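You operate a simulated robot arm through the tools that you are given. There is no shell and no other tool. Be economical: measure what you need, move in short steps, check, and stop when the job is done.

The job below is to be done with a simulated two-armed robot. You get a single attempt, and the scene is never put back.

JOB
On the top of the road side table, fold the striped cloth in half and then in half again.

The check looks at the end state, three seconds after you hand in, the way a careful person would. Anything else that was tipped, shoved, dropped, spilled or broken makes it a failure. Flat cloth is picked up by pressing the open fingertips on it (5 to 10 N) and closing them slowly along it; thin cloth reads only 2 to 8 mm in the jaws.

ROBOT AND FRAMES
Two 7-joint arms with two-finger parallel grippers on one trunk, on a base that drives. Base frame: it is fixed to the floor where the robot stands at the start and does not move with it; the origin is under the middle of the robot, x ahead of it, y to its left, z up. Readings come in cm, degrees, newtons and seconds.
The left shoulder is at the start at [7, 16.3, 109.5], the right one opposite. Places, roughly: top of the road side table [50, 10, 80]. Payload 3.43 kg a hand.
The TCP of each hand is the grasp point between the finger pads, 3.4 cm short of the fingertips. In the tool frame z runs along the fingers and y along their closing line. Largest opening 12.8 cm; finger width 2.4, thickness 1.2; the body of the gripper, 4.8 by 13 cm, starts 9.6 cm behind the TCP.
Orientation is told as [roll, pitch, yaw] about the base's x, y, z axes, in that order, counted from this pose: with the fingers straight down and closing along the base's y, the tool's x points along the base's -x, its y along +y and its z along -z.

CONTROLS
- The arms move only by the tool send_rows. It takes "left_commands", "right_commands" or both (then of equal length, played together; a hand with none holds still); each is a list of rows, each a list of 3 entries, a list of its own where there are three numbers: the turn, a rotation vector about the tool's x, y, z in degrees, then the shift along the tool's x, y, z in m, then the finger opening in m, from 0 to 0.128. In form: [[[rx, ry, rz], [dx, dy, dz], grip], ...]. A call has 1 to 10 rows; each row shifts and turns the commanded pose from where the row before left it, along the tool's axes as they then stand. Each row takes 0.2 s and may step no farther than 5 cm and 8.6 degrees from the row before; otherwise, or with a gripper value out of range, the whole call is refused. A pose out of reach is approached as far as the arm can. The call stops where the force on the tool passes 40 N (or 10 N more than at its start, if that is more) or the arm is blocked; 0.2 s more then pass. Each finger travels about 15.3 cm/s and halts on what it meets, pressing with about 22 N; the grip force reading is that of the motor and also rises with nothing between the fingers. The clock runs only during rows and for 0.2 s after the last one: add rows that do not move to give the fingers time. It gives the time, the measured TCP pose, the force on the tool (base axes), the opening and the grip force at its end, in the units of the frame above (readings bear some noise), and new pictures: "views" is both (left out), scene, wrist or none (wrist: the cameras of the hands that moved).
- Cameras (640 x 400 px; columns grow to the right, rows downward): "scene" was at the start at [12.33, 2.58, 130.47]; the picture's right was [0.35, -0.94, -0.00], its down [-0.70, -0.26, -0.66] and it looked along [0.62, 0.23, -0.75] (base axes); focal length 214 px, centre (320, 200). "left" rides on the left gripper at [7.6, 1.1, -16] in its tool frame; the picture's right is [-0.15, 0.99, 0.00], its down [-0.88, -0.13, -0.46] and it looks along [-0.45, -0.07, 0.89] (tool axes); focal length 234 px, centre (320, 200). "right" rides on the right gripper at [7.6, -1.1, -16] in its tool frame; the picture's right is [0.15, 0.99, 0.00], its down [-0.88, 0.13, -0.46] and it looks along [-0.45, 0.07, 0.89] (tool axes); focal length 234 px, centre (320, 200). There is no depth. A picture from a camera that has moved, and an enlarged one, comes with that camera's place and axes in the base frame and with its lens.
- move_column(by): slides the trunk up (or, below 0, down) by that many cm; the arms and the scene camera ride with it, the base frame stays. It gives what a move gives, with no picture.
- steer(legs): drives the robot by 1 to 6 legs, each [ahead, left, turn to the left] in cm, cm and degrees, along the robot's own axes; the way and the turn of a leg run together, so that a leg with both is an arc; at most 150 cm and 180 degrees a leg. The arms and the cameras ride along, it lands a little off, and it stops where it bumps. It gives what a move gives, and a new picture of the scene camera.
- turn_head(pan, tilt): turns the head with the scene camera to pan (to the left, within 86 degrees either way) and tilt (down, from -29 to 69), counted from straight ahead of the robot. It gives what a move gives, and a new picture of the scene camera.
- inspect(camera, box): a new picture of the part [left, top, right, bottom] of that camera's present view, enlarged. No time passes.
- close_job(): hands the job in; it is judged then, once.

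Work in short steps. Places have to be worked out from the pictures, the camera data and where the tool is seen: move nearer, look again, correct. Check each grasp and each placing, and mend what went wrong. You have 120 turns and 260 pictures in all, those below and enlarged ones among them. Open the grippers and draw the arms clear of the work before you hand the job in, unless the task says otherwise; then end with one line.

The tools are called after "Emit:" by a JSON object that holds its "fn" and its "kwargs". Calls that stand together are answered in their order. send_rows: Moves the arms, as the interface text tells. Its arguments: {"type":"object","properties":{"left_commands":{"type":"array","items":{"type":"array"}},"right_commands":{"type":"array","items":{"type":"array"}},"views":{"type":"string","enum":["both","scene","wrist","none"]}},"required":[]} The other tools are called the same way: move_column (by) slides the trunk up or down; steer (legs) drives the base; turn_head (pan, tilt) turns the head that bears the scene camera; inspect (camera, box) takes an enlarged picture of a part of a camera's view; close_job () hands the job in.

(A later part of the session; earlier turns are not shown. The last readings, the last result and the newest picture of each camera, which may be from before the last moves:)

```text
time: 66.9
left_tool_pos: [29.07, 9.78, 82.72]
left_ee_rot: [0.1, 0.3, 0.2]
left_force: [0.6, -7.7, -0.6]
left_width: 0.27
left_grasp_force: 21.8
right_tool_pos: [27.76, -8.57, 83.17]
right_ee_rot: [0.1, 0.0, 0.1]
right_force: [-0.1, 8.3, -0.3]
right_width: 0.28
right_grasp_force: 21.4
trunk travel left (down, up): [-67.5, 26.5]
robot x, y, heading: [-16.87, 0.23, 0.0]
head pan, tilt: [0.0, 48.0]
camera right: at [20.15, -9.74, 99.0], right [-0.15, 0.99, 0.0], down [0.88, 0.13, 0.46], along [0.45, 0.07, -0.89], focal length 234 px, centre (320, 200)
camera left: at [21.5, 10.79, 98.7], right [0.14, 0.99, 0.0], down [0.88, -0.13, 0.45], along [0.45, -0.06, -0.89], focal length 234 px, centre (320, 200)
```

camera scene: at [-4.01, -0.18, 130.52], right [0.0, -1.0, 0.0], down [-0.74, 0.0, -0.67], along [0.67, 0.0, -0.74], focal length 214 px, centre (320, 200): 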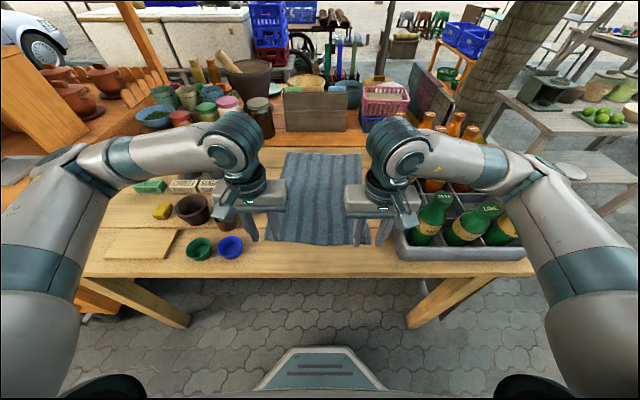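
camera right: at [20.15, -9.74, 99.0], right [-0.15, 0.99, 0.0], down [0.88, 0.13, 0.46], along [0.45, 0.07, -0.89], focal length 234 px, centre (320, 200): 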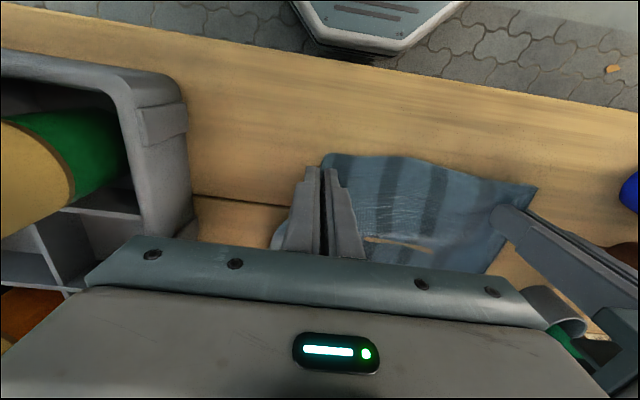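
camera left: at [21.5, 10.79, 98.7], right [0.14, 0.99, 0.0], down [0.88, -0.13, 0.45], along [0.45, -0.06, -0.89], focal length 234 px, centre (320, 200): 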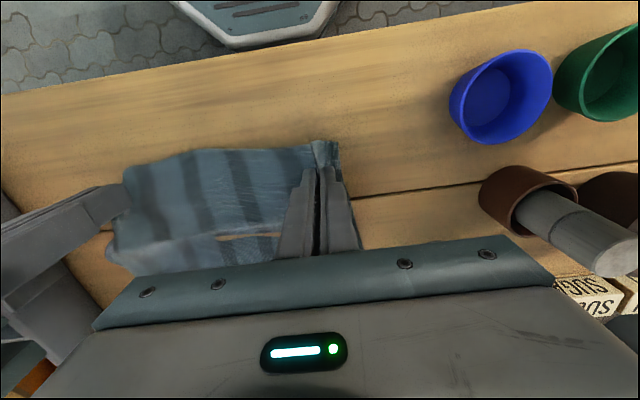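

Both hands now hold the near edge (2.7 and 2.8 mm, full grip). I'm lifting along an arc toward the far side.

Emit:
{"fn": "send_rows", "kwargs": {"left_commands": [[[0, 0, 0], [0, -0.003, -0.02], 0.0], [[0, 0, 0], [0, 0, -0.025], 0.0], [[0, 0, 0], [-0.015, 0, -0.025], 0.0], [[0, 0, 0], [-0.015, 0, -0.025], 0.0], [[0, 0, 0], [-0.02, 0, -0.02], 0.0], [[0, 0, 0], [-0.02, 0, -0.02], 0.0]], "right_commands": [[[0, 0, 0], [0, 0.002, -0.02], 0.0], [[0, 0, 0], [0, 0, -0.025], 0.0], [[0, 0, 0], [-0.015, 0, -0.025], 0.0], [[0, 0, 0], [-0.015, 0, -0.025], 0.0], [[0, 0, 0], [-0.02, 0, -0.02], 0.0], [[0, 0, 0], [-0.02, 0, -0.02], 0.0]], "views": "both"}}

```text
time: 68.3
left_tool_pos: [36.24, 9.07, 96.23]
left_ee_rot: [0.1, 0.3, 0.1]
left_force: [0.0, 0.0, 0.0]
left_width: 0.26
left_grasp_force: 22.1
right_tool_pos: [34.75, -8.36, 96.82]
right_ee_rot: [0.0, 0.0, 0.0]
right_force: [0.4, -0.9, 0.7]
right_width: 0.26
right_grasp_force: 22.1
trunk travel left (down, up): [-67.5, 26.5]
robot x, y, heading: [-16.83, 0.18, 0.1]
head pan, tilt: [0.0, 48.0]
camera scene: at [-3.85, -0.22, 140.5], right [0.0, -1.0, 0.0], down [-0.74, 0.0, -0.67], along [0.67, 0.0, -0.74], focal length 214 px, centre (320, 200)
camera right: at [27.18, -9.54, 112.63], right [-0.15, 0.99, 0.0], down [0.88, 0.13, 0.46], along [0.45, 0.07, -0.89], focal length 234 px, centre (320, 200)
camera left: at [28.69, 10.19, 112.18], right [0.15, 0.99, 0.0], down [0.88, -0.13, 0.45], along [0.45, -0.07, -0.89], focal length 234 px, centre (320, 200)
```

scene: 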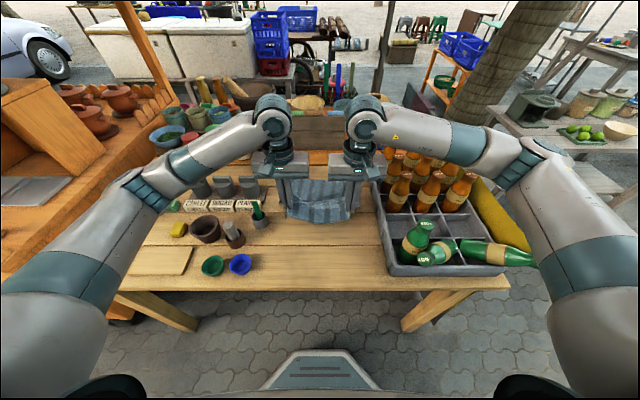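
right: 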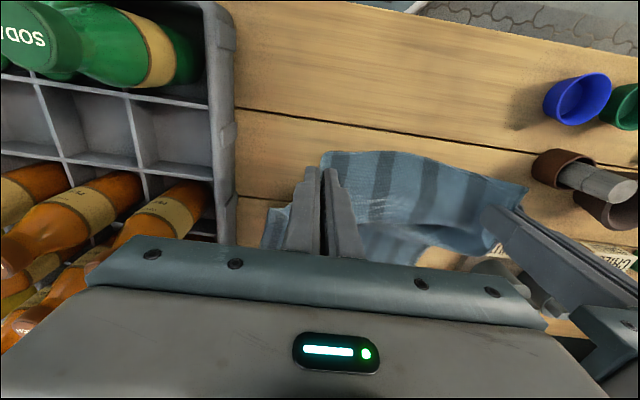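
left: 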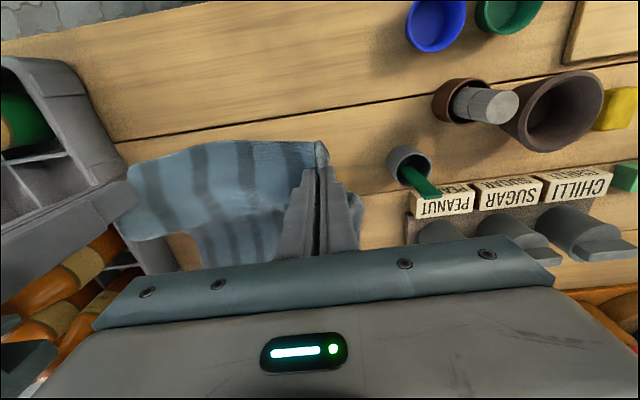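

Both arms carry the cloth. The green bottles at right look different from before, though, so I'll zoom in.

Emit:
{"fn": "inspect", "kwargs": {"camera": "scene", "box": [360, 140, 560, 290]}}

Emit:
{"fn": "inspect", "kwargs": {"camera": "scene", "box": [240, 120, 400, 230]}}

```text
2.67 times, centred on (460, 215) of scene
camera zoom: at [-3.85, -0.22, 140.5], right [0.0, -1.0, 0.0], down [-0.74, 0.0, -0.67], along [0.67, 0.0, -0.74], focal length 572 px, centre (-53, 160)
```

zoom: 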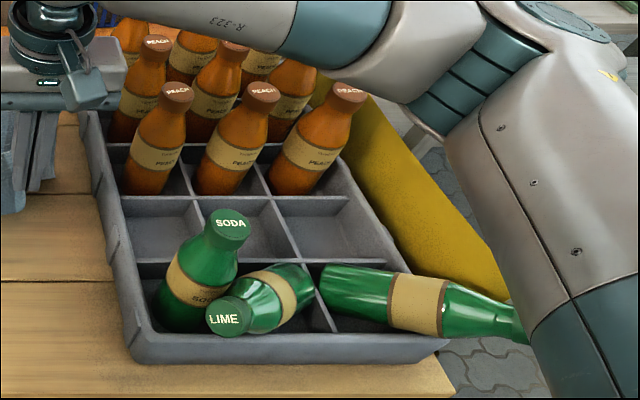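

```text
3.64 times, centred on (320, 175) of scene
camera zoom: at [-3.85, -0.22, 140.5], right [0.0, -1.0, 0.0], down [-0.74, 0.0, -0.67], along [0.67, 0.0, -0.74], focal length 780 px, centre (320, 291)
```

zoom: 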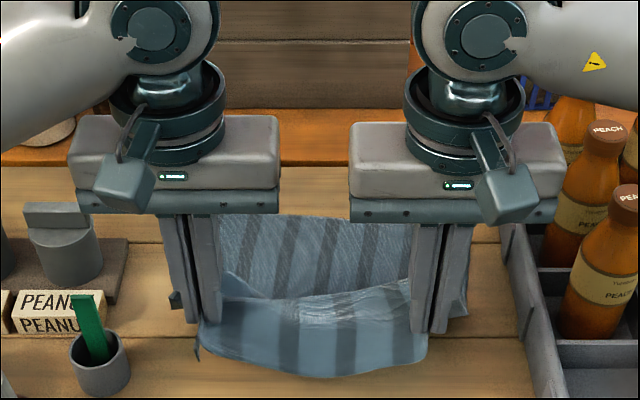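

Two green bottles have been tipped in the crate, apparently by the right elbow. I'll finish this fold first while holding the cloth, then stand them back up. Continuing the arc, I'm watching the right arm.

Emit:
{"fn": "send_rows", "kwargs": {"left_commands": [[[0, 0, 0], [-0.02, 0, -0.01], 0.0], [[0, 0, 0], [-0.025, 0, -0.01], 0.0], [[0, 0, 0], [-0.025, 0, -0.005], 0.0], [[0, 0, 0], [-0.025, 0, 0], 0.0], [[0, 0, 0], [-0.025, 0, 0], 0.0], [[0, 0, 0], [-0.025, 0, 0], 0.0]], "right_commands": [[[0, 0, 0], [-0.025, 0, -0.01], 0.0], [[0, 0, 0], [-0.025, 0, -0.01], 0.0], [[0, 0, 0], [-0.025, 0, -0.005], 0.0], [[0, 0, 0], [-0.025, 0, 0], 0.0], [[0, 0, 0], [-0.025, 0, 0], 0.0], [[0, 0, 0], [-0.025, 0, 0], 0.0]], "views": "scene"}}

Emit:
{"fn": "inspect", "kwargs": {"camera": "scene", "box": [240, 120, 560, 300]}}

```text
time: 69.7
left_tool_pos: [50.87, 9.32, 98.67]
left_ee_rot: [0.2, 0.3, 0.1]
left_force: [-0.6, -0.9, 0.2]
left_width: 0.28
left_grasp_force: 21.9
right_tool_pos: [49.79, -8.28, 99.12]
right_ee_rot: [0.1, -0.1, 0.1]
right_force: [0.0, 0.9, -0.2]
right_width: 0.26
right_grasp_force: 22.2
trunk travel left (down, up): [-67.5, 26.5]
robot x, y, heading: [-16.97, -0.2, 0.0]
head pan, tilt: [0.0, 48.0]
camera scene: at [-3.74, -0.19, 140.5], right [0.0, -1.0, 0.0], down [-0.74, 0.0, -0.67], along [0.67, 0.0, -0.74], focal length 214 px, centre (320, 200)
```

scene: 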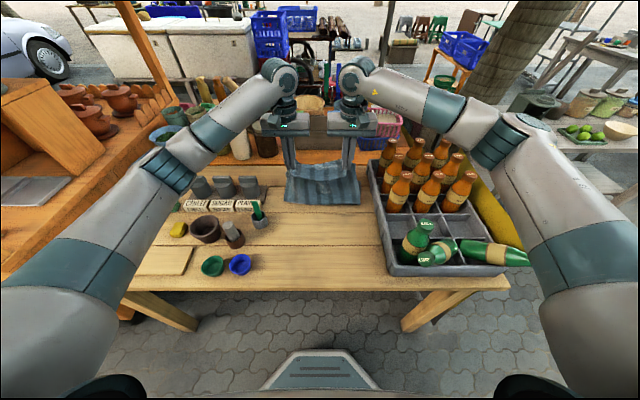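

```text
2.00 times, centred on (400, 210) of scene
camera zoom: at [-3.74, -0.19, 140.5], right [0.0, -1.0, 0.0], down [-0.74, 0.0, -0.67], along [0.67, 0.0, -0.74], focal length 429 px, centre (160, 180)
```

zoom: 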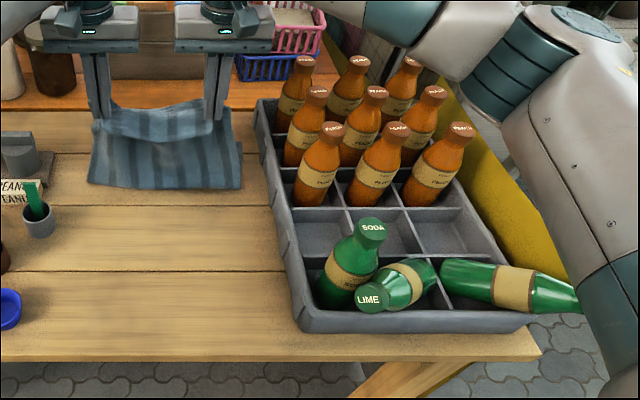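

The fold is going well, with the crease near x≈46–48. I'm carrying on forward and down to x≈62.

Emit:
{"fn": "send_rows", "kwargs": {"left_commands": [[[0, 0, 0], [-0.025, 0, 0.005], 0.0], [[0, 0, 0], [-0.025, 0, 0.01], 0.0], [[0, 0, 0], [-0.025, 0, 0.015], 0.0], [[0, 0, 0], [-0.02, 0, 0.02], 0.0], [[0, 0, 0], [-0.02, 0, 0.02], 0.0]], "right_commands": [[[0, 0, 0], [-0.025, 0, 0.005], 0.0], [[0, 0, 0], [-0.025, 0, 0.01], 0.0], [[0, 0, 0], [-0.025, 0, 0.015], 0.0], [[0, 0, 0], [-0.025, 0, 0.02], 0.0], [[0, 0, 0], [-0.02, 0, 0.02], 0.0]], "views": "both"}}

Emit:
{"fn": "inspect", "kwargs": {"camera": "scene", "box": [220, 110, 420, 235]}}

```text
time: 70.9
left_tool_pos: [62.32, 9.62, 91.64]
left_ee_rot: [0.0, 0.3, 0.1]
left_force: [0.7, -1.6, -0.4]
left_width: 0.25
left_grasp_force: 22.2
right_tool_pos: [61.93, -8.31, 92.11]
right_ee_rot: [0.2, 0.0, 0.0]
right_force: [0.1, 0.3, 0.8]
right_width: 0.27
right_grasp_force: 21.8
trunk travel left (down, up): [-67.5, 26.5]
robot x, y, heading: [-16.95, -0.02, 0.0]
head pan, tilt: [0.0, 48.0]
camera scene: at [-3.77, -0.17, 140.51], right [0.0, -1.0, 0.0], down [-0.74, 0.0, -0.67], along [0.67, 0.0, -0.74], focal length 214 px, centre (320, 200)
camera right: at [54.34, -9.55, 107.98], right [-0.15, 0.99, 0.0], down [0.88, 0.13, 0.46], along [0.45, 0.07, -0.89], focal length 234 px, centre (320, 200)
camera left: at [54.74, 10.61, 107.45], right [0.14, 0.99, 0.0], down [0.88, -0.13, 0.45], along [0.45, -0.07, -0.89], focal length 234 px, centre (320, 200)
```

scene: 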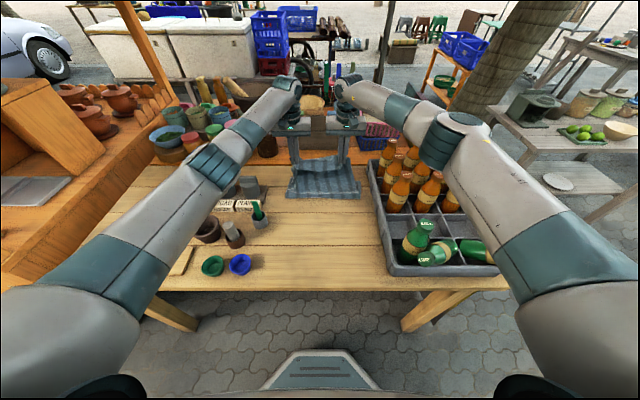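
right: 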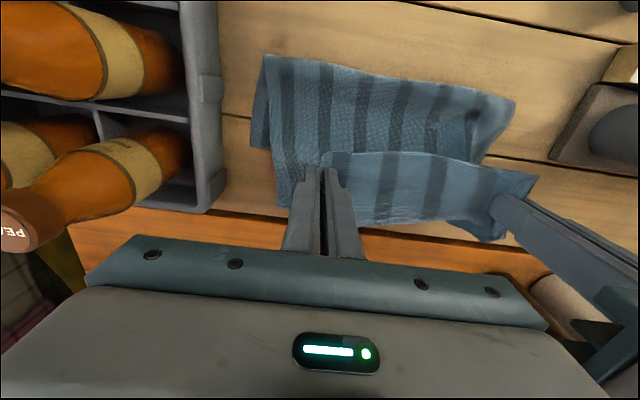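
left: 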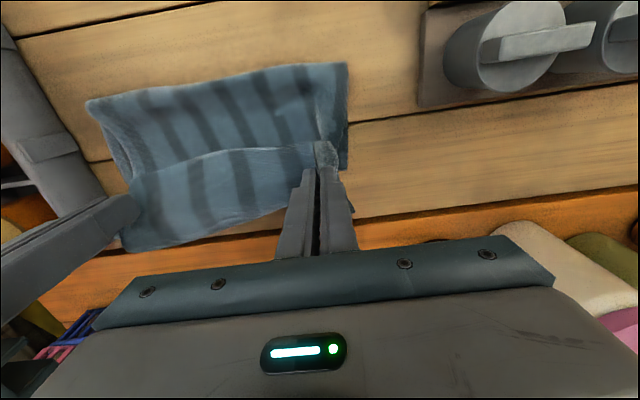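

```text
3.20 times, centred on (320, 172) of scene
camera zoom: at [-3.77, -0.17, 140.51], right [0.0, -1.0, 0.0], down [-0.74, 0.0, -0.67], along [0.67, 0.0, -0.74], focal length 686 px, centre (320, 288)
```

zoom: 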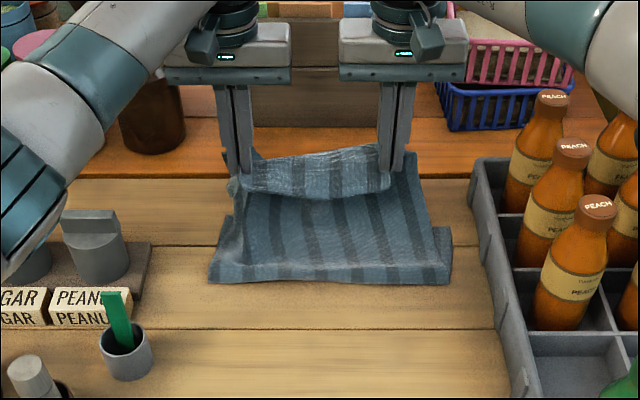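

The near border is at x≈54, ahead of the ideal 48.5, so there is slack in the upper layer. I'll lower the hands here first so the slack spills toward the robot, then slide the edge forward at low height.

Emit:
{"fn": "send_rows", "kwargs": {"left_commands": [[[0, 0, 0], [0.01, 0, 0.02], 0.0], [[0, 0, 0], [0.01, 0, 0.02], 0.0], [[0, 0, 0], [0.01, 0, 0.02], 0.0], [[0, 0, 0], [0, 0, 0.015], 0.0], [[0, 0, 0], [0, 0, 0], 0.0]], "right_commands": [[[0, 0, 0], [0.01, 0, 0.02], 0.0], [[0, 0, 0], [0.01, 0, 0.02], 0.0], [[0, 0, 0], [0.01, 0, 0.02], 0.0], [[0, 0, 0], [0, 0, 0.018], 0.0], [[0, 0, 0], [0, 0, 0], 0.0]], "views": "both"}}

Emit:
{"fn": "inspect", "kwargs": {"camera": "scene", "box": [220, 110, 420, 235]}}

```text
time: 72.1
left_tool_pos: [58.99, 9.41, 84.3]
left_ee_rot: [0.2, 0.2, 0.1]
left_force: [-1.0, 0.3, -0.6]
left_width: 0.26
left_grasp_force: 22.0
right_tool_pos: [58.71, -8.23, 84.43]
right_ee_rot: [0.0, 0.0, 0.0]
right_force: [0.4, 0.4, -1.3]
right_width: 0.27
right_grasp_force: 22.4
trunk travel left (down, up): [-67.5, 26.5]
robot x, y, heading: [-16.85, 0.11, -0.2]
head pan, tilt: [0.0, 48.0]
camera scene: at [-3.93, -0.19, 140.52], right [0.0, -1.0, 0.0], down [-0.74, 0.0, -0.67], along [0.67, 0.0, -0.74], focal length 214 px, centre (320, 200)
camera right: at [51.12, -9.49, 100.3], right [-0.15, 0.99, 0.0], down [0.88, 0.13, 0.46], along [0.45, 0.07, -0.89], focal length 234 px, centre (320, 200)
camera left: at [51.55, 10.49, 100.15], right [0.14, 0.99, 0.0], down [0.88, -0.13, 0.45], along [0.45, -0.06, -0.89], focal length 234 px, centre (320, 200)
```

scene: 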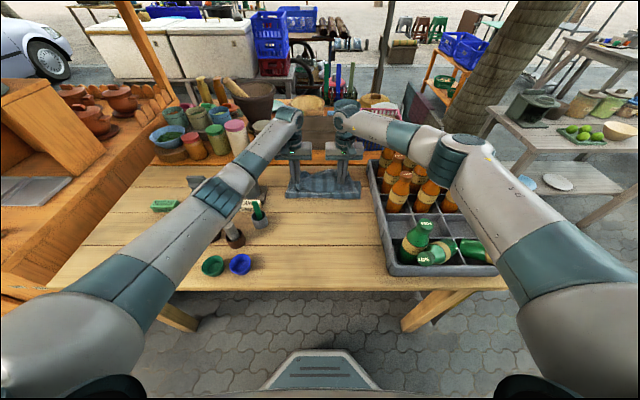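
right: 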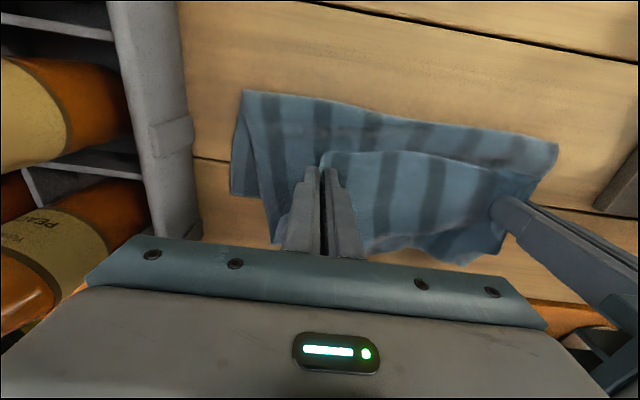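
left: 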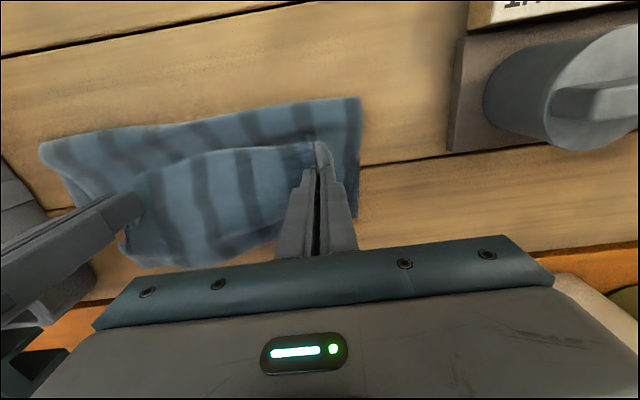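

```text
3.20 times, centred on (320, 172) of scene
camera zoom: at [-3.93, -0.19, 140.52], right [0.0, -1.0, 0.0], down [-0.74, 0.0, -0.67], along [0.67, 0.0, -0.74], focal length 686 px, centre (320, 288)
```

zoom: 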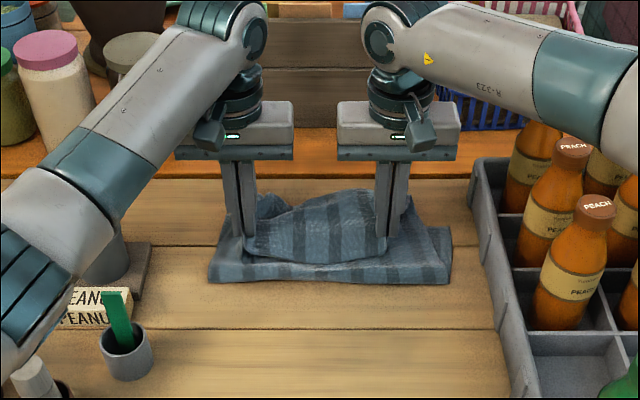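

The upper sheet is bulging forward of the hands in an S, so laying it now would crumple it. I'll lift back up over the crease to make the sheet hang taut again, and look.

Emit:
{"fn": "send_rows", "kwargs": {"left_commands": [[[0, 0, 0], [0, 0, -0.03], 0.0], [[0, 0, 0], [0, 0, -0.03], 0.0], [[0, 0, 0], [0.01, 0, -0.03], 0.0], [[0, 0, 0], [0.015, 0, -0.03], 0.0], [[0, 0, 0], [0.015, 0, -0.03], 0.0], [[0, 0, 0], [0.015, 0, -0.02], 0.0], [[0, 0, 0], [0.015, 0, -0.01], 0.0], [[0, 0, 0], [0, 0, 0], 0.0]], "right_commands": [[[0, 0, 0], [0, 0, -0.03], 0.0], [[0, 0, 0], [0, 0, -0.03], 0.0], [[0, 0, 0], [0.01, 0, -0.03], 0.0], [[0, 0, 0], [0.015, 0, -0.03], 0.0], [[0, 0, 0], [0.015, 0, -0.03], 0.0], [[0, 0, 0], [0.015, 0, -0.02], 0.0], [[0, 0, 0], [0.015, 0, -0.01], 0.0], [[0, 0, 0], [0, 0, 0], 0.0]], "views": "both"}}

Emit:
{"fn": "inspect", "kwargs": {"camera": "scene", "box": [220, 90, 420, 235]}}

```text
time: 73.9
left_tool_pos: [52.1, 9.38, 102.21]
left_ee_rot: [0.0, 0.3, 0.2]
left_force: [0.0, -0.5, -0.4]
left_width: 0.3
left_grasp_force: 21.9
right_tool_pos: [51.76, -8.29, 102.33]
right_ee_rot: [0.1, 0.0, 0.1]
right_force: [0.7, 1.0, -0.2]
right_width: 0.26
right_grasp_force: 22.0
trunk travel left (down, up): [-67.5, 26.5]
robot x, y, heading: [-16.8, 0.0, 0.0]
head pan, tilt: [0.0, 48.0]
camera scene: at [-3.81, -0.19, 140.51], right [0.0, -1.0, 0.0], down [-0.74, 0.0, -0.67], along [0.67, 0.0, -0.74], focal length 214 px, centre (320, 200)
camera right: at [44.15, -9.55, 118.18], right [-0.15, 0.99, 0.0], down [0.88, 0.13, 0.46], along [0.45, 0.07, -0.89], focal length 234 px, centre (320, 200)
camera left: at [44.68, 10.45, 118.0], right [0.14, 0.99, 0.0], down [0.88, -0.13, 0.45], along [0.45, -0.06, -0.89], focal length 234 px, centre (320, 200)
```

scene: 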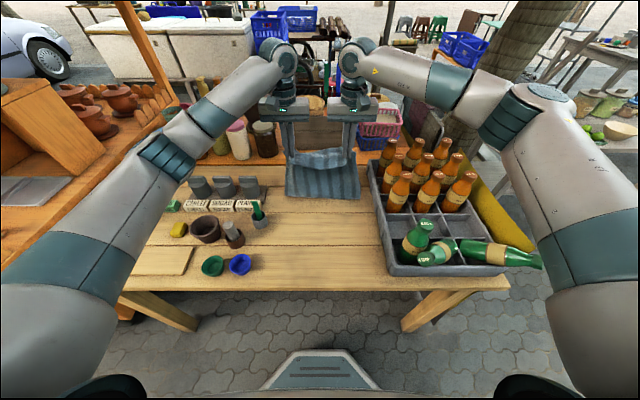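
right: 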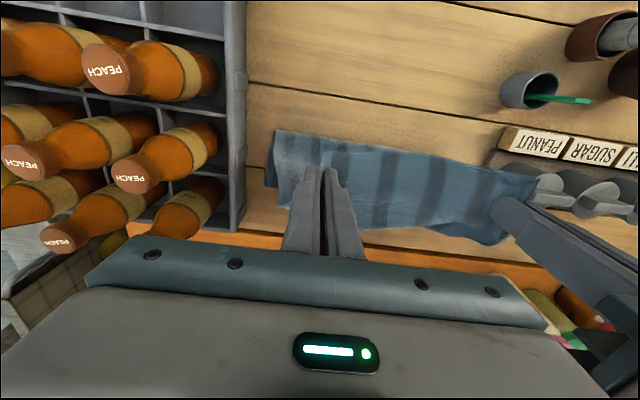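
left: 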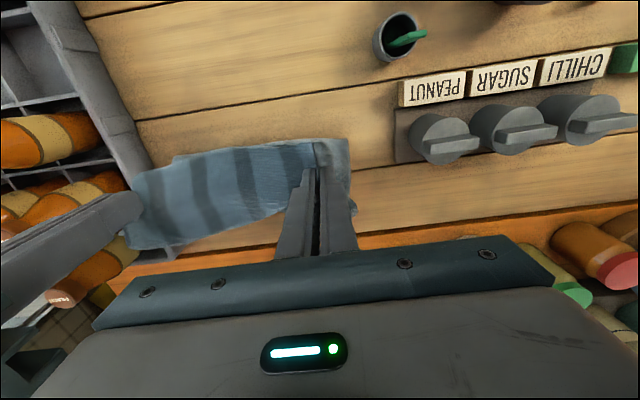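

```text
2.76 times, centred on (320, 162) of scene
camera zoom: at [-3.81, -0.19, 140.51], right [0.0, -1.0, 0.0], down [-0.74, 0.0, -0.67], along [0.67, 0.0, -0.74], focal length 592 px, centre (320, 303)
```

zoom: 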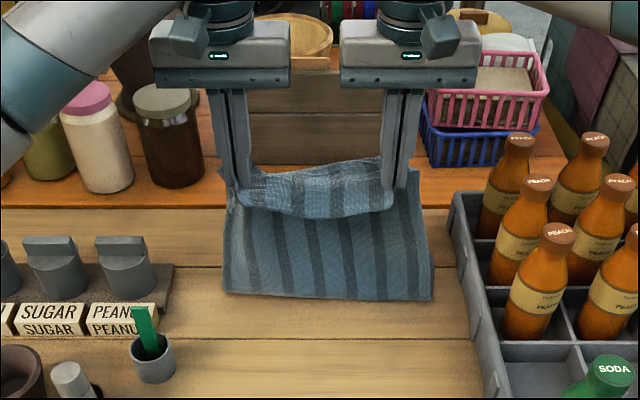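

I need to see the far edge, which the hanging sheet hides. I'm moving the hem back toward the robot and lower so the scene camera can look over it.

Emit:
{"fn": "send_rows", "kwargs": {"left_commands": [[[0, 0, 0], [0.025, 0, 0.01], 0.0], [[0, 0, 0], [0.025, 0, 0.01], 0.0], [[0, 0, 0], [0.025, 0, 0.02], 0.0], [[0, 0, 0], [0.025, 0, 0.025], 0.0], [[0, 0, 0], [0.025, 0, 0.025], 0.0], [[0, 0, 0], [0.025, 0, 0.025], 0.0], [[0, 0, 0], [0, 0, 0], 0.0]], "right_commands": [[[0, 0, 0], [0.025, 0, 0.01], 0.0], [[0, 0, 0], [0.025, 0, 0.01], 0.0], [[0, 0, 0], [0.025, 0, 0.02], 0.0], [[0, 0, 0], [0.025, 0, 0.025], 0.0], [[0, 0, 0], [0.025, 0, 0.025], 0.0], [[0, 0, 0], [0.025, 0, 0.025], 0.0], [[0, 0, 0], [0, 0, 0], 0.0]], "views": "both"}}

Emit:
{"fn": "inspect", "kwargs": {"camera": "scene", "box": [220, 110, 420, 235]}}

```text
time: 75.5
left_tool_pos: [37.34, 9.29, 90.74]
left_ee_rot: [0.0, 0.3, 0.0]
left_force: [-0.3, -0.8, 0.1]
left_width: 0.27
left_grasp_force: 22.3
right_tool_pos: [36.61, -8.3, 90.89]
right_ee_rot: [0.0, -0.1, 0.1]
right_force: [-0.7, -0.7, -0.2]
right_width: 0.25
right_grasp_force: 21.5
trunk travel left (down, up): [-67.5, 26.5]
robot x, y, heading: [-16.96, 0.5, -0.2]
head pan, tilt: [0.0, 48.0]
camera scene: at [-3.84, -0.19, 140.51], right [0.0, -1.0, 0.0], down [-0.74, 0.0, -0.67], along [0.67, 0.0, -0.74], focal length 214 px, centre (320, 200)
camera right: at [28.98, -9.57, 106.8], right [-0.15, 0.99, 0.0], down [0.88, 0.13, 0.46], along [0.45, 0.07, -0.89], focal length 234 px, centre (320, 200)
camera left: at [29.72, 10.38, 106.62], right [0.14, 0.99, 0.0], down [0.88, -0.13, 0.45], along [0.45, -0.06, -0.89], focal length 234 px, centre (320, 200)
```

scene: 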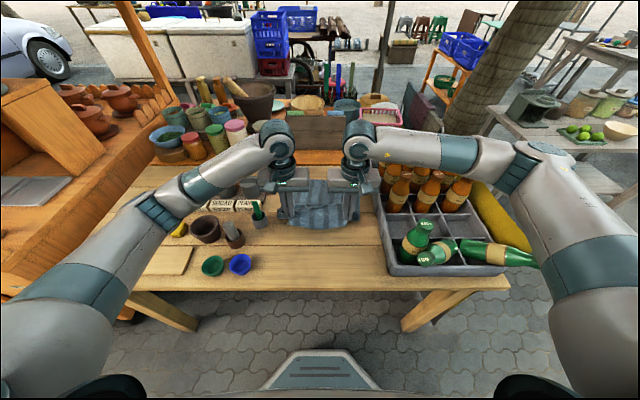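
right: 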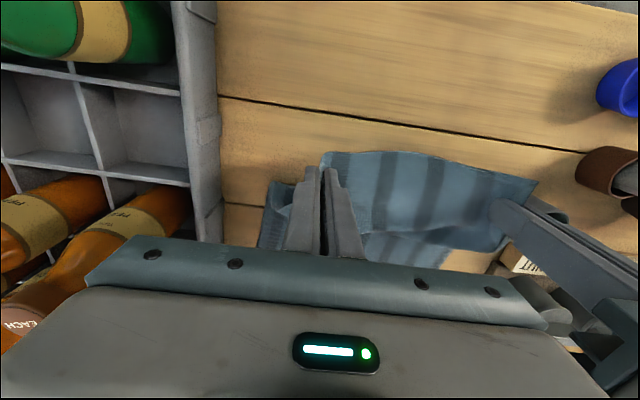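
left: 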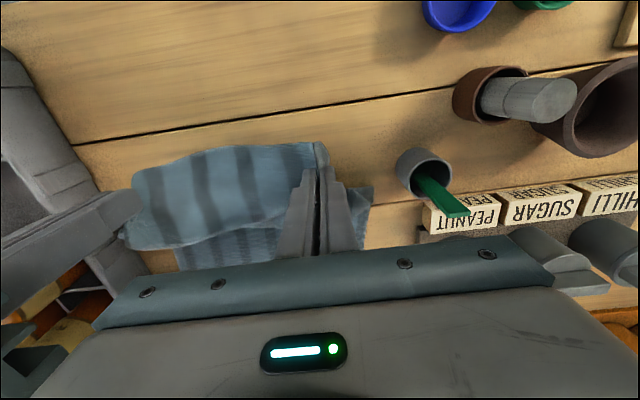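

```text
3.20 times, centred on (320, 172) of scene
camera zoom: at [-3.84, -0.19, 140.51], right [0.0, -1.0, 0.0], down [-0.74, 0.0, -0.67], along [0.67, 0.0, -0.74], focal length 686 px, centre (320, 288)
```

zoom: 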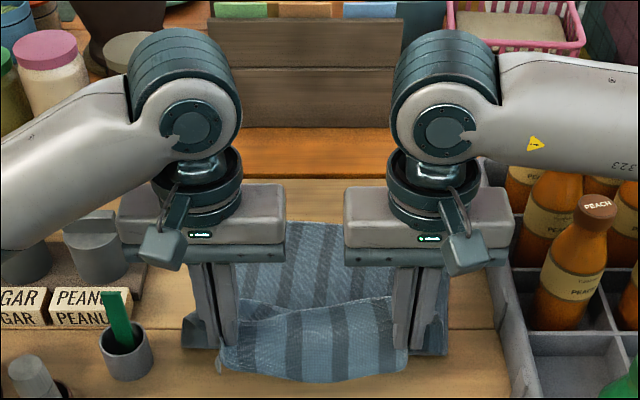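

Now it's clear: the far edge has slid back to x≈65, so the proper crease is near x≈44. I'll redo the arc about x=44 with a radius of about 20 cm.

Emit:
{"fn": "send_rows", "kwargs": {"left_commands": [[[0, 0, 0], [0, 0, -0.03], 0.0], [[0, 0, 0], [-0.02, 0, -0.03], 0.0], [[0, 0, 0], [-0.025, 0, -0.02], 0.0], [[0, 0, 0], [-0.025, 0, -0.008], 0.0], [[0, 0, 0], [-0.025, 0, 0], 0.0], [[0, 0, 0], [-0.025, 0, 0.003], 0.0], [[0, 0, 0], [-0.025, 0, 0.01], 0.0], [[0, 0, 0], [-0.025, 0, 0.017], 0.0]], "right_commands": [[[0, 0, 0], [-0.005, 0, -0.03], 0.0], [[0, 0, 0], [-0.02, 0, -0.03], 0.0], [[0, 0, 0], [-0.025, 0, -0.02], 0.0], [[0, 0, 0], [-0.025, 0, -0.008], 0.0], [[0, 0, 0], [-0.025, 0, 0], 0.0], [[0, 0, 0], [-0.025, 0, 0.003], 0.0], [[0, 0, 0], [-0.025, 0, 0.01], 0.0], [[0, 0, 0], [-0.025, 0, 0.017], 0.0]], "views": "both"}}

Emit:
{"fn": "inspect", "kwargs": {"camera": "scene", "box": [220, 110, 420, 235]}}

```text
time: 77.3
left_tool_pos: [54.29, 9.53, 96.45]
left_ee_rot: [0.1, 0.4, 0.1]
left_force: [0.5, -1.5, -0.6]
left_width: 0.26
left_grasp_force: 22.3
right_tool_pos: [54.21, -8.56, 96.57]
right_ee_rot: [0.1, 0.0, 0.2]
right_force: [-0.1, 2.6, 0.1]
right_width: 0.24
right_grasp_force: 22.1
trunk travel left (down, up): [-67.5, 26.5]
robot x, y, heading: [-16.81, -0.12, 0.4]
head pan, tilt: [0.0, 48.0]
camera scene: at [-3.68, -0.17, 140.5], right [0.0, -1.0, 0.0], down [-0.74, 0.0, -0.67], along [0.67, 0.0, -0.74], focal length 214 px, centre (320, 200)
camera right: at [46.74, -9.71, 112.43], right [-0.15, 0.99, 0.0], down [0.88, 0.13, 0.45], along [0.45, 0.07, -0.89], focal length 234 px, centre (320, 200)
camera left: at [46.89, 10.49, 112.25], right [0.14, 0.99, 0.0], down [0.88, -0.13, 0.45], along [0.44, -0.07, -0.89], focal length 234 px, centre (320, 200)
```

scene: 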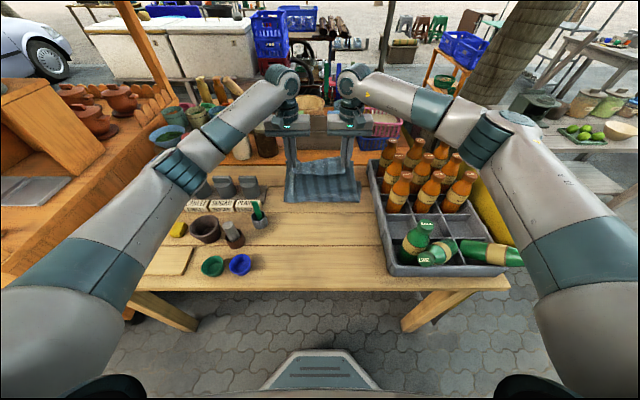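
right: 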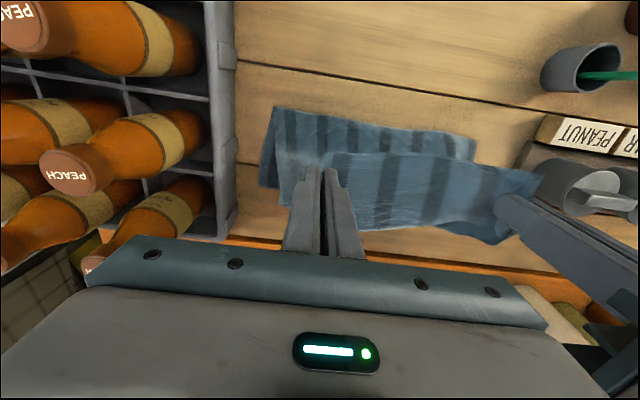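
left: 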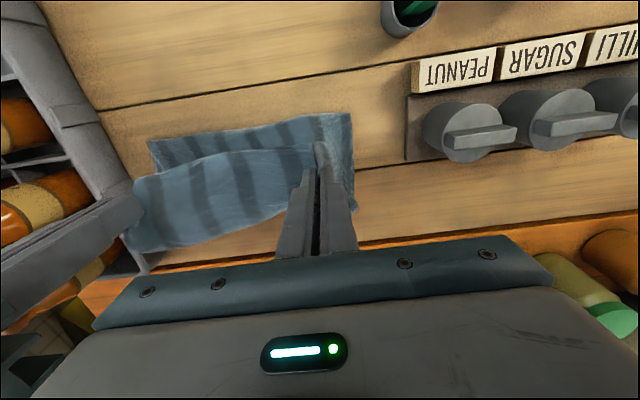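

```text
3.20 times, centred on (320, 172) of scene
camera zoom: at [-3.68, -0.17, 140.5], right [0.0, -1.0, 0.0], down [-0.74, 0.0, -0.67], along [0.67, 0.0, -0.74], focal length 686 px, centre (320, 288)
```

zoom: 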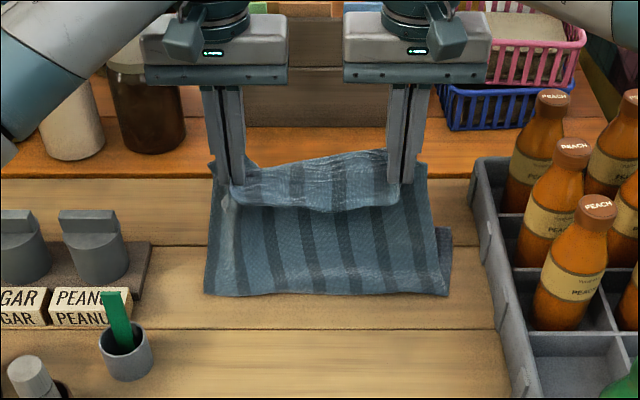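

The crease got pulled to x≈51.5 because a flap of about 4–5 cm ahead of the grip shortens the sheet. I'll go back to re-lay the lower layer, then repeat with a smaller radius of about 15 cm around x=44.5.

Emit:
{"fn": "send_rows", "kwargs": {"left_commands": [[[0, 0, 0], [0.025, 0, -0.005], 0.0], [[0, 0, 0], [0.025, 0, -0.005], 0.0], [[0, 0, 0], [0.025, 0, 0], 0.0], [[0, 0, 0], [0.025, 0, 0], 0.0], [[0, 0, 0], [0.025, 0, 0.01], 0.0], [[0, 0, 0], [0.025, 0, 0.01], 0.0], [[0, 0, 0], [0, 0, 0], 0.0], [[0, 0, 0], [-0.027, 0, -0.015], 0.0], [[0, 0, 0], [-0.025, 0, -0.001], 0.0]], "right_commands": [[[0, 0, 0], [0.025, 0, -0.005], 0.0], [[0, 0, 0], [0.025, 0, -0.005], 0.0], [[0, 0, 0], [0.025, 0, 0], 0.0], [[0, 0, 0], [0.025, 0, 0], 0.0], [[0, 0, 0], [0.025, 0, 0.01], 0.0], [[0, 0, 0], [0.025, 0, 0.01], 0.0], [[0, 0, 0], [0, 0, 0], 0.0], [[0, 0, 0], [-0.027, 0, -0.015], 0.0], [[0, 0, 0], [-0.025, 0, -0.001], 0.0]], "views": "scene"}}

Emit:
{"fn": "inspect", "kwargs": {"camera": "scene", "box": [220, 110, 420, 235]}}

```text
time: 79.3
left_tool_pos: [44.36, 9.41, 97.16]
left_ee_rot: [0.1, 0.3, 0.0]
left_force: [0.1, -0.2, -0.5]
left_width: 0.26
left_grasp_force: 21.7
right_tool_pos: [44.27, -8.12, 97.01]
right_ee_rot: [0.1, 0.2, 0.1]
right_force: [-0.4, 0.0, -0.8]
right_width: 0.25
right_grasp_force: 22.4
trunk travel left (down, up): [-67.5, 26.5]
robot x, y, heading: [-16.73, -0.31, -0.0]
head pan, tilt: [0.0, 48.0]
camera scene: at [-3.76, -0.17, 140.5], right [0.0, -1.0, 0.0], down [-0.74, 0.0, -0.67], along [0.67, 0.0, -0.74], focal length 214 px, centre (320, 200)
```

scene: 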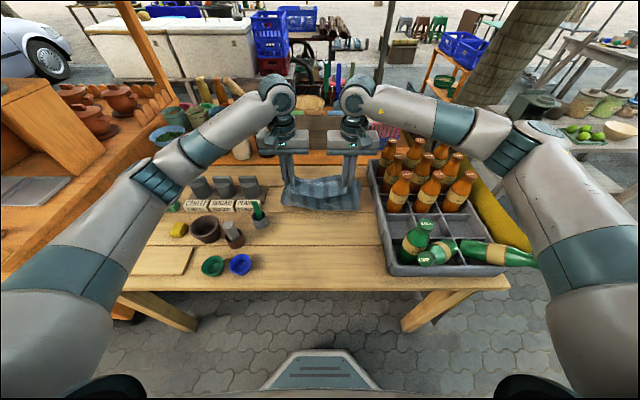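

```text
3.20 times, centred on (320, 172) of scene
camera zoom: at [-3.76, -0.17, 140.5], right [0.0, -1.0, 0.0], down [-0.74, 0.0, -0.67], along [0.67, 0.0, -0.74], focal length 686 px, centre (320, 288)
```

zoom: 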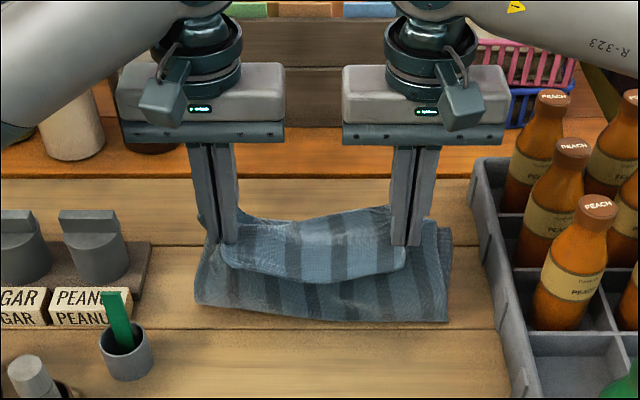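

The grip line turns out to be about 6–7 cm from the hem, because the cloth had crept toward the robot before I pinched. That would leave a big turned-back flap, so I'll lay the cloth out flat again and regrasp right at the hem.

Emit:
{"fn": "send_rows", "kwargs": {"left_commands": [[[0, 0, 0], [0.025, 0, 0.01], 0.0], [[0, 0, 0], [0.025, 0, 0.02], 0.0], [[0, 0, 0], [0.025, 0, 0.025], 0.0], [[0, 0, 0], [0.025, 0, 0.025], 0.0], [[0, 0, 0], [0.02, 0, 0.025], 0.0], [[0, 0, 0], [0.015, 0, 0.025], 0.0], [[0, 0, 0], [0, 0, 0.01], 0.0], [[0, 0, 0], [0, 0, 0.006], 0.0], [[0, 0, 0], [0, 0, 0], 0.0]], "right_commands": [[[0, 0, 0], [0.025, 0, 0.01], 0.0], [[0, 0, 0], [0.025, 0, 0.02], 0.0], [[0, 0, 0], [0.025, 0, 0.025], 0.0], [[0, 0, 0], [0.025, 0, 0.025], 0.0], [[0, 0, 0], [0.02, 0, 0.025], 0.0], [[0, 0, 0], [0.015, 0, 0.025], 0.0], [[0, 0, 0], [0, 0, 0.01], 0.0], [[0, 0, 0], [0, 0, 0.006], 0.0], [[0, 0, 0], [0, 0, 0], 0.0]], "views": "both"}}

```text
time: 81.3
left_tool_pos: [30.59, 9.48, 82.66]
left_ee_rot: [0.1, 0.2, 0.2]
left_force: [0.6, -1.6, 3.0]
left_width: 0.22
left_grasp_force: 22.0
right_tool_pos: [30.7, -8.52, 82.85]
right_ee_rot: [0.2, -0.1, 0.1]
right_force: [-0.9, 0.8, 11.2]
right_width: 0.28
right_grasp_force: 22.4
trunk travel left (down, up): [-67.5, 26.5]
robot x, y, heading: [-16.78, -0.06, 0.3]
head pan, tilt: [0.0, 48.0]
camera scene: at [-3.96, -0.17, 140.54], right [0.0, -1.0, 0.0], down [-0.74, 0.0, -0.67], along [0.67, 0.0, -0.74], focal length 214 px, centre (320, 200)
camera right: at [23.2, -9.7, 98.63], right [-0.15, 0.99, 0.0], down [0.88, 0.13, 0.46], along [0.45, 0.07, -0.89], focal length 234 px, centre (320, 200)
camera left: at [23.18, 10.49, 98.59], right [0.14, 0.99, 0.0], down [0.88, -0.13, 0.45], along [0.45, -0.07, -0.89], focal length 234 px, centre (320, 200)
```

scene: 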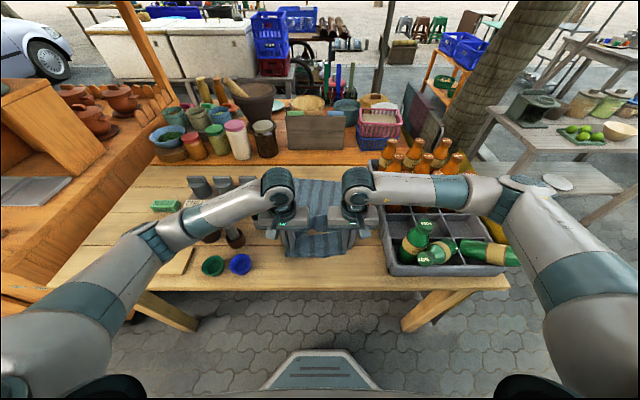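
right: 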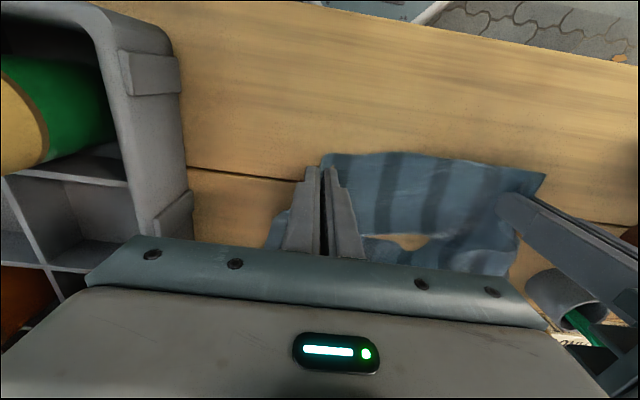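
left: 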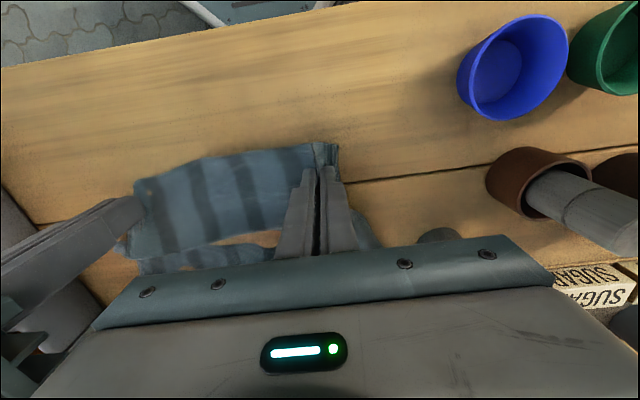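

There is an odd tan patch showing through the cloth between the hands. I'm zooming in.

Emit:
{"fn": "inspect", "kwargs": {"camera": "scene", "box": [260, 160, 400, 270]}}

Emit:
{"fn": "inspect", "kwargs": {"camera": "right", "box": [250, 130, 570, 300]}}

```text
3.64 times, centred on (330, 215) of scene
camera zoom: at [-3.96, -0.17, 140.54], right [0.0, -1.0, 0.0], down [-0.74, 0.0, -0.67], along [0.67, 0.0, -0.74], focal length 780 px, centre (284, 146)
```

zoom: 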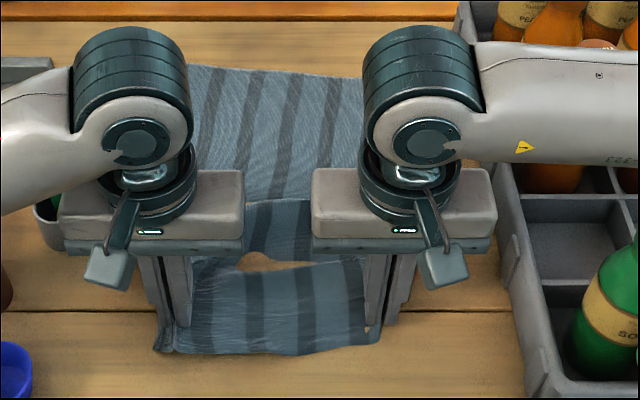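

```text
2.00 times, centred on (410, 215) of right
camera zoom: at [23.2, -9.7, 98.63], right [-0.15, 0.99, 0.0], down [0.88, 0.13, 0.46], along [0.45, 0.07, -0.89], focal length 468 px, centre (140, 170)
```

zoom: 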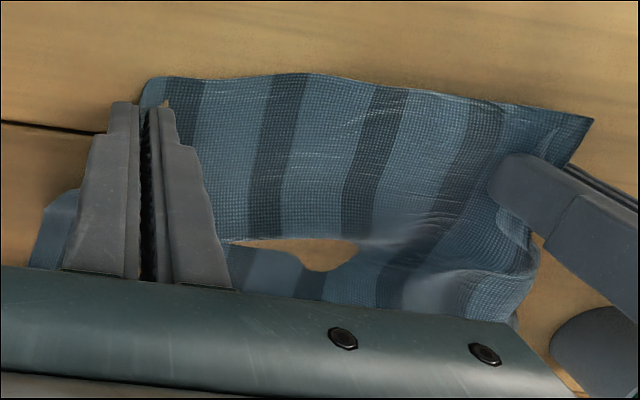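

There's a slack valley: the cloth spans 28.5 to 64.6 but is 42 cm long. The flap is only about 2 cm, so the grips are actually good. I'll pull the hem gently back to take out the slack.

Emit:
{"fn": "send_rows", "kwargs": {"left_commands": [[[0, 0, 0], [0, 0, -0.02], 0.0], [[0, 0, 0], [0.01, 0.003, -0.01], 0.0], [[0, 0, 0], [0.01, 0.003, 0], 0.0], [[0, 0, 0], [0.01, 0.003, 0.0], 0.0], [[0, 0, 0], [0.01, 0.003, 0], 0.0], [[0, 0, 0], [0, 0, 0.01], 0.0], [[0, 0, 0], [0, 0, 0], 0.0]], "right_commands": [[[0, 0, 0], [0, 0, -0.02], 0.0], [[0, 0, 0], [0.01, -0.003, -0.01], 0.0], [[0, 0, 0], [0.01, -0.003, 0], 0.0], [[0, 0, 0], [0.01, -0.003, 0.0], 0.0], [[0, 0, 0], [0.01, -0.003, 0], 0.0], [[0, 0, 0], [0, 0, 0.01], 0.0], [[0, 0, 0], [0, 0, 0], 0.0]], "views": "scene"}}

Emit:
{"fn": "inspect", "kwargs": {"camera": "scene", "box": [260, 160, 400, 270]}}

Emit:
{"fn": "inspect", "kwargs": {"camera": "right", "box": [0, 0, 640, 400]}}

```text
time: 82.9
left_tool_pos: [26.85, 10.7, 84.54]
left_ee_rot: [0.3, 0.3, 0.2]
left_force: [0.0, -0.3, 0.2]
left_width: 0.26
left_grasp_force: 22.4
right_tool_pos: [26.93, -9.78, 84.66]
right_ee_rot: [-0.2, 0.0, 0.0]
right_force: [-0.7, -0.1, -0.7]
right_width: 0.0
right_grasp_force: 22.1
trunk travel left (down, up): [-67.5, 26.5]
robot x, y, heading: [-16.55, -0.02, -0.2]
head pan, tilt: [0.0, 48.0]
camera scene: at [-3.92, -0.18, 140.52], right [0.0, -1.0, 0.0], down [-0.74, 0.0, -0.67], along [0.67, 0.0, -0.74], focal length 214 px, centre (320, 200)
```

scene: 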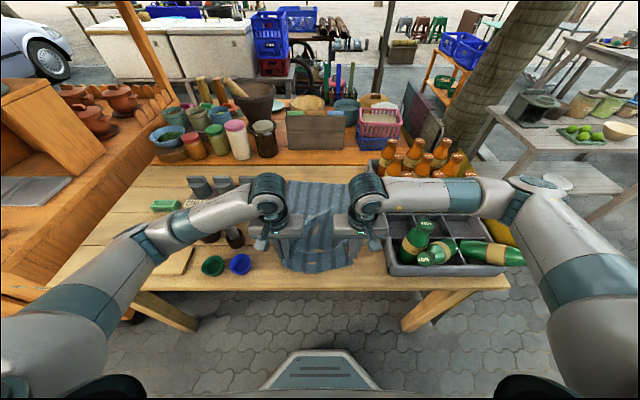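

```text
3.64 times, centred on (330, 215) of scene
camera zoom: at [-3.92, -0.18, 140.52], right [0.0, -1.0, 0.0], down [-0.74, 0.0, -0.67], along [0.67, 0.0, -0.74], focal length 780 px, centre (284, 146)
```

zoom: 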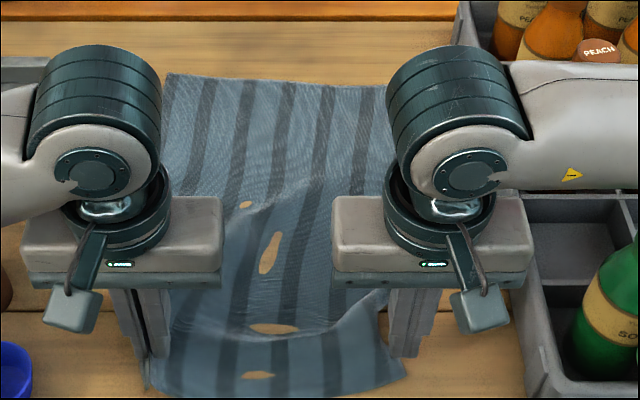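

```text
1.00 times, centred on (320, 200) of right
camera zoom: at [19.22, -10.93, 100.42], right [-0.15, 0.99, 0.0], down [0.88, 0.13, 0.46], along [0.45, 0.07, -0.89], focal length 234 px, centre (320, 200)
```

zoom: 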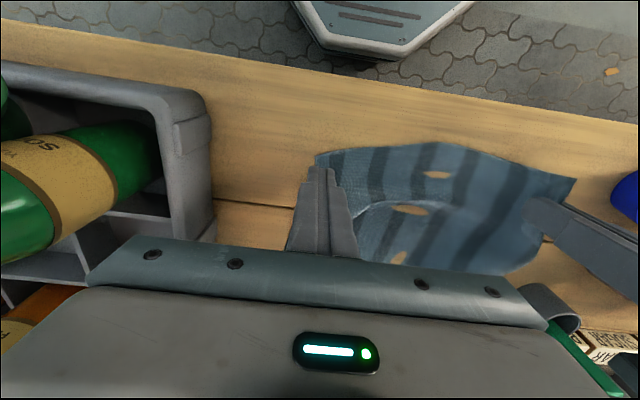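

The right grip slipped off while the left still holds. I'll open the right and look at where its corner settles.

Emit:
{"fn": "send_rows", "kwargs": {"right_commands": [[[0, 0, 0], [0, 0.01, -0.01], 0.03], [[0, 0, 0], [0, 0.01, 0], 0.06], [[0, 0, 0], [0, 0, 0], 0.06]], "left_commands": [[[0, 0, 0], [0, 0, 0.005], 0.0], [[0, 0, 0], [0, 0.004, 0.005], 0.0], [[0, 0, 0], [0, 0.004, 0.005], 0.0]], "views": "wrist"}}

```text
time: 83.7
left_tool_pos: [26.67, 11.3, 83.08]
left_ee_rot: [0.1, 0.1, 0.1]
left_force: [0.5, -0.6, 1.0]
left_width: 0.26
left_grasp_force: 22.0
right_tool_pos: [26.72, -7.67, 85.59]
right_ee_rot: [0.1, 0.0, 0.0]
right_force: [-0.4, 1.1, 0.0]
right_width: 6.03
right_grasp_force: 0.1
trunk travel left (down, up): [-67.5, 26.5]
robot x, y, heading: [-16.74, 0.08, 0.1]
head pan, tilt: [0.0, 48.0]
camera right: at [19.13, -8.83, 101.49], right [-0.15, 0.99, 0.0], down [0.88, 0.13, 0.46], along [0.45, 0.07, -0.89], focal length 234 px, centre (320, 200)
camera left: at [19.22, 12.36, 99.03], right [0.14, 0.99, 0.0], down [0.88, -0.13, 0.45], along [0.45, -0.06, -0.89], focal length 234 px, centre (320, 200)
```

right: 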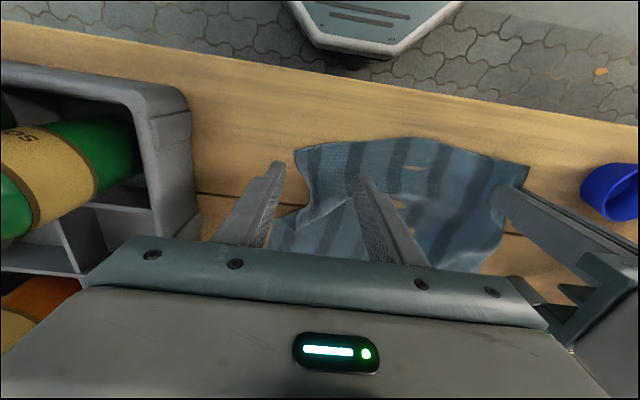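
left: 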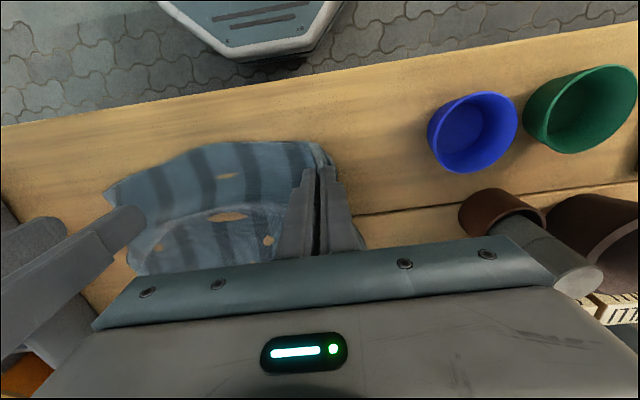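

The NR corner is at about (25.5,-10.4) with a raised bump, and the open fingers straddle it well. I'll lower here and press.

Emit:
{"fn": "send_rows", "kwargs": {"right_commands": [[[0, 0, 0], [0, 0.01, 0.015], 0.06], [[0, 0, 0], [0, 0, 0.015], 0.06], [[0, 0, 0], [0, 0, 0.008], 0.06], [[0, 0, 0], [0, 0, 0.003], 0.06], [[0, 0, 0], [0, 0, 0.001], 0.06], [[0, 0, 0], [0, 0, 0], 0.06]], "views": "wrist"}}

```text
time: 85.1
left_tool_pos: [26.64, 11.32, 83.27]
left_ee_rot: [0.1, 0.2, 0.1]
left_force: [-0.2, 0.3, 0.4]
left_width: 0.29
left_grasp_force: 21.8
right_tool_pos: [26.81, -6.68, 81.52]
right_ee_rot: [0.3, -0.2, 0.1]
right_force: [1.3, -1.1, 19.0]
right_width: 6.02
right_grasp_force: 0.1
trunk travel left (down, up): [-67.5, 26.5]
robot x, y, heading: [-16.68, 0.13, -0.1]
head pan, tilt: [0.0, 48.0]
camera right: at [19.2, -7.83, 97.4], right [-0.15, 0.99, 0.0], down [0.88, 0.13, 0.46], along [0.45, 0.07, -0.89], focal length 234 px, centre (320, 200)
```

right: 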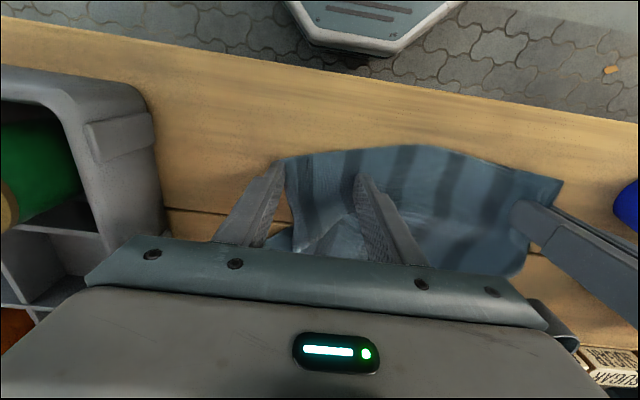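

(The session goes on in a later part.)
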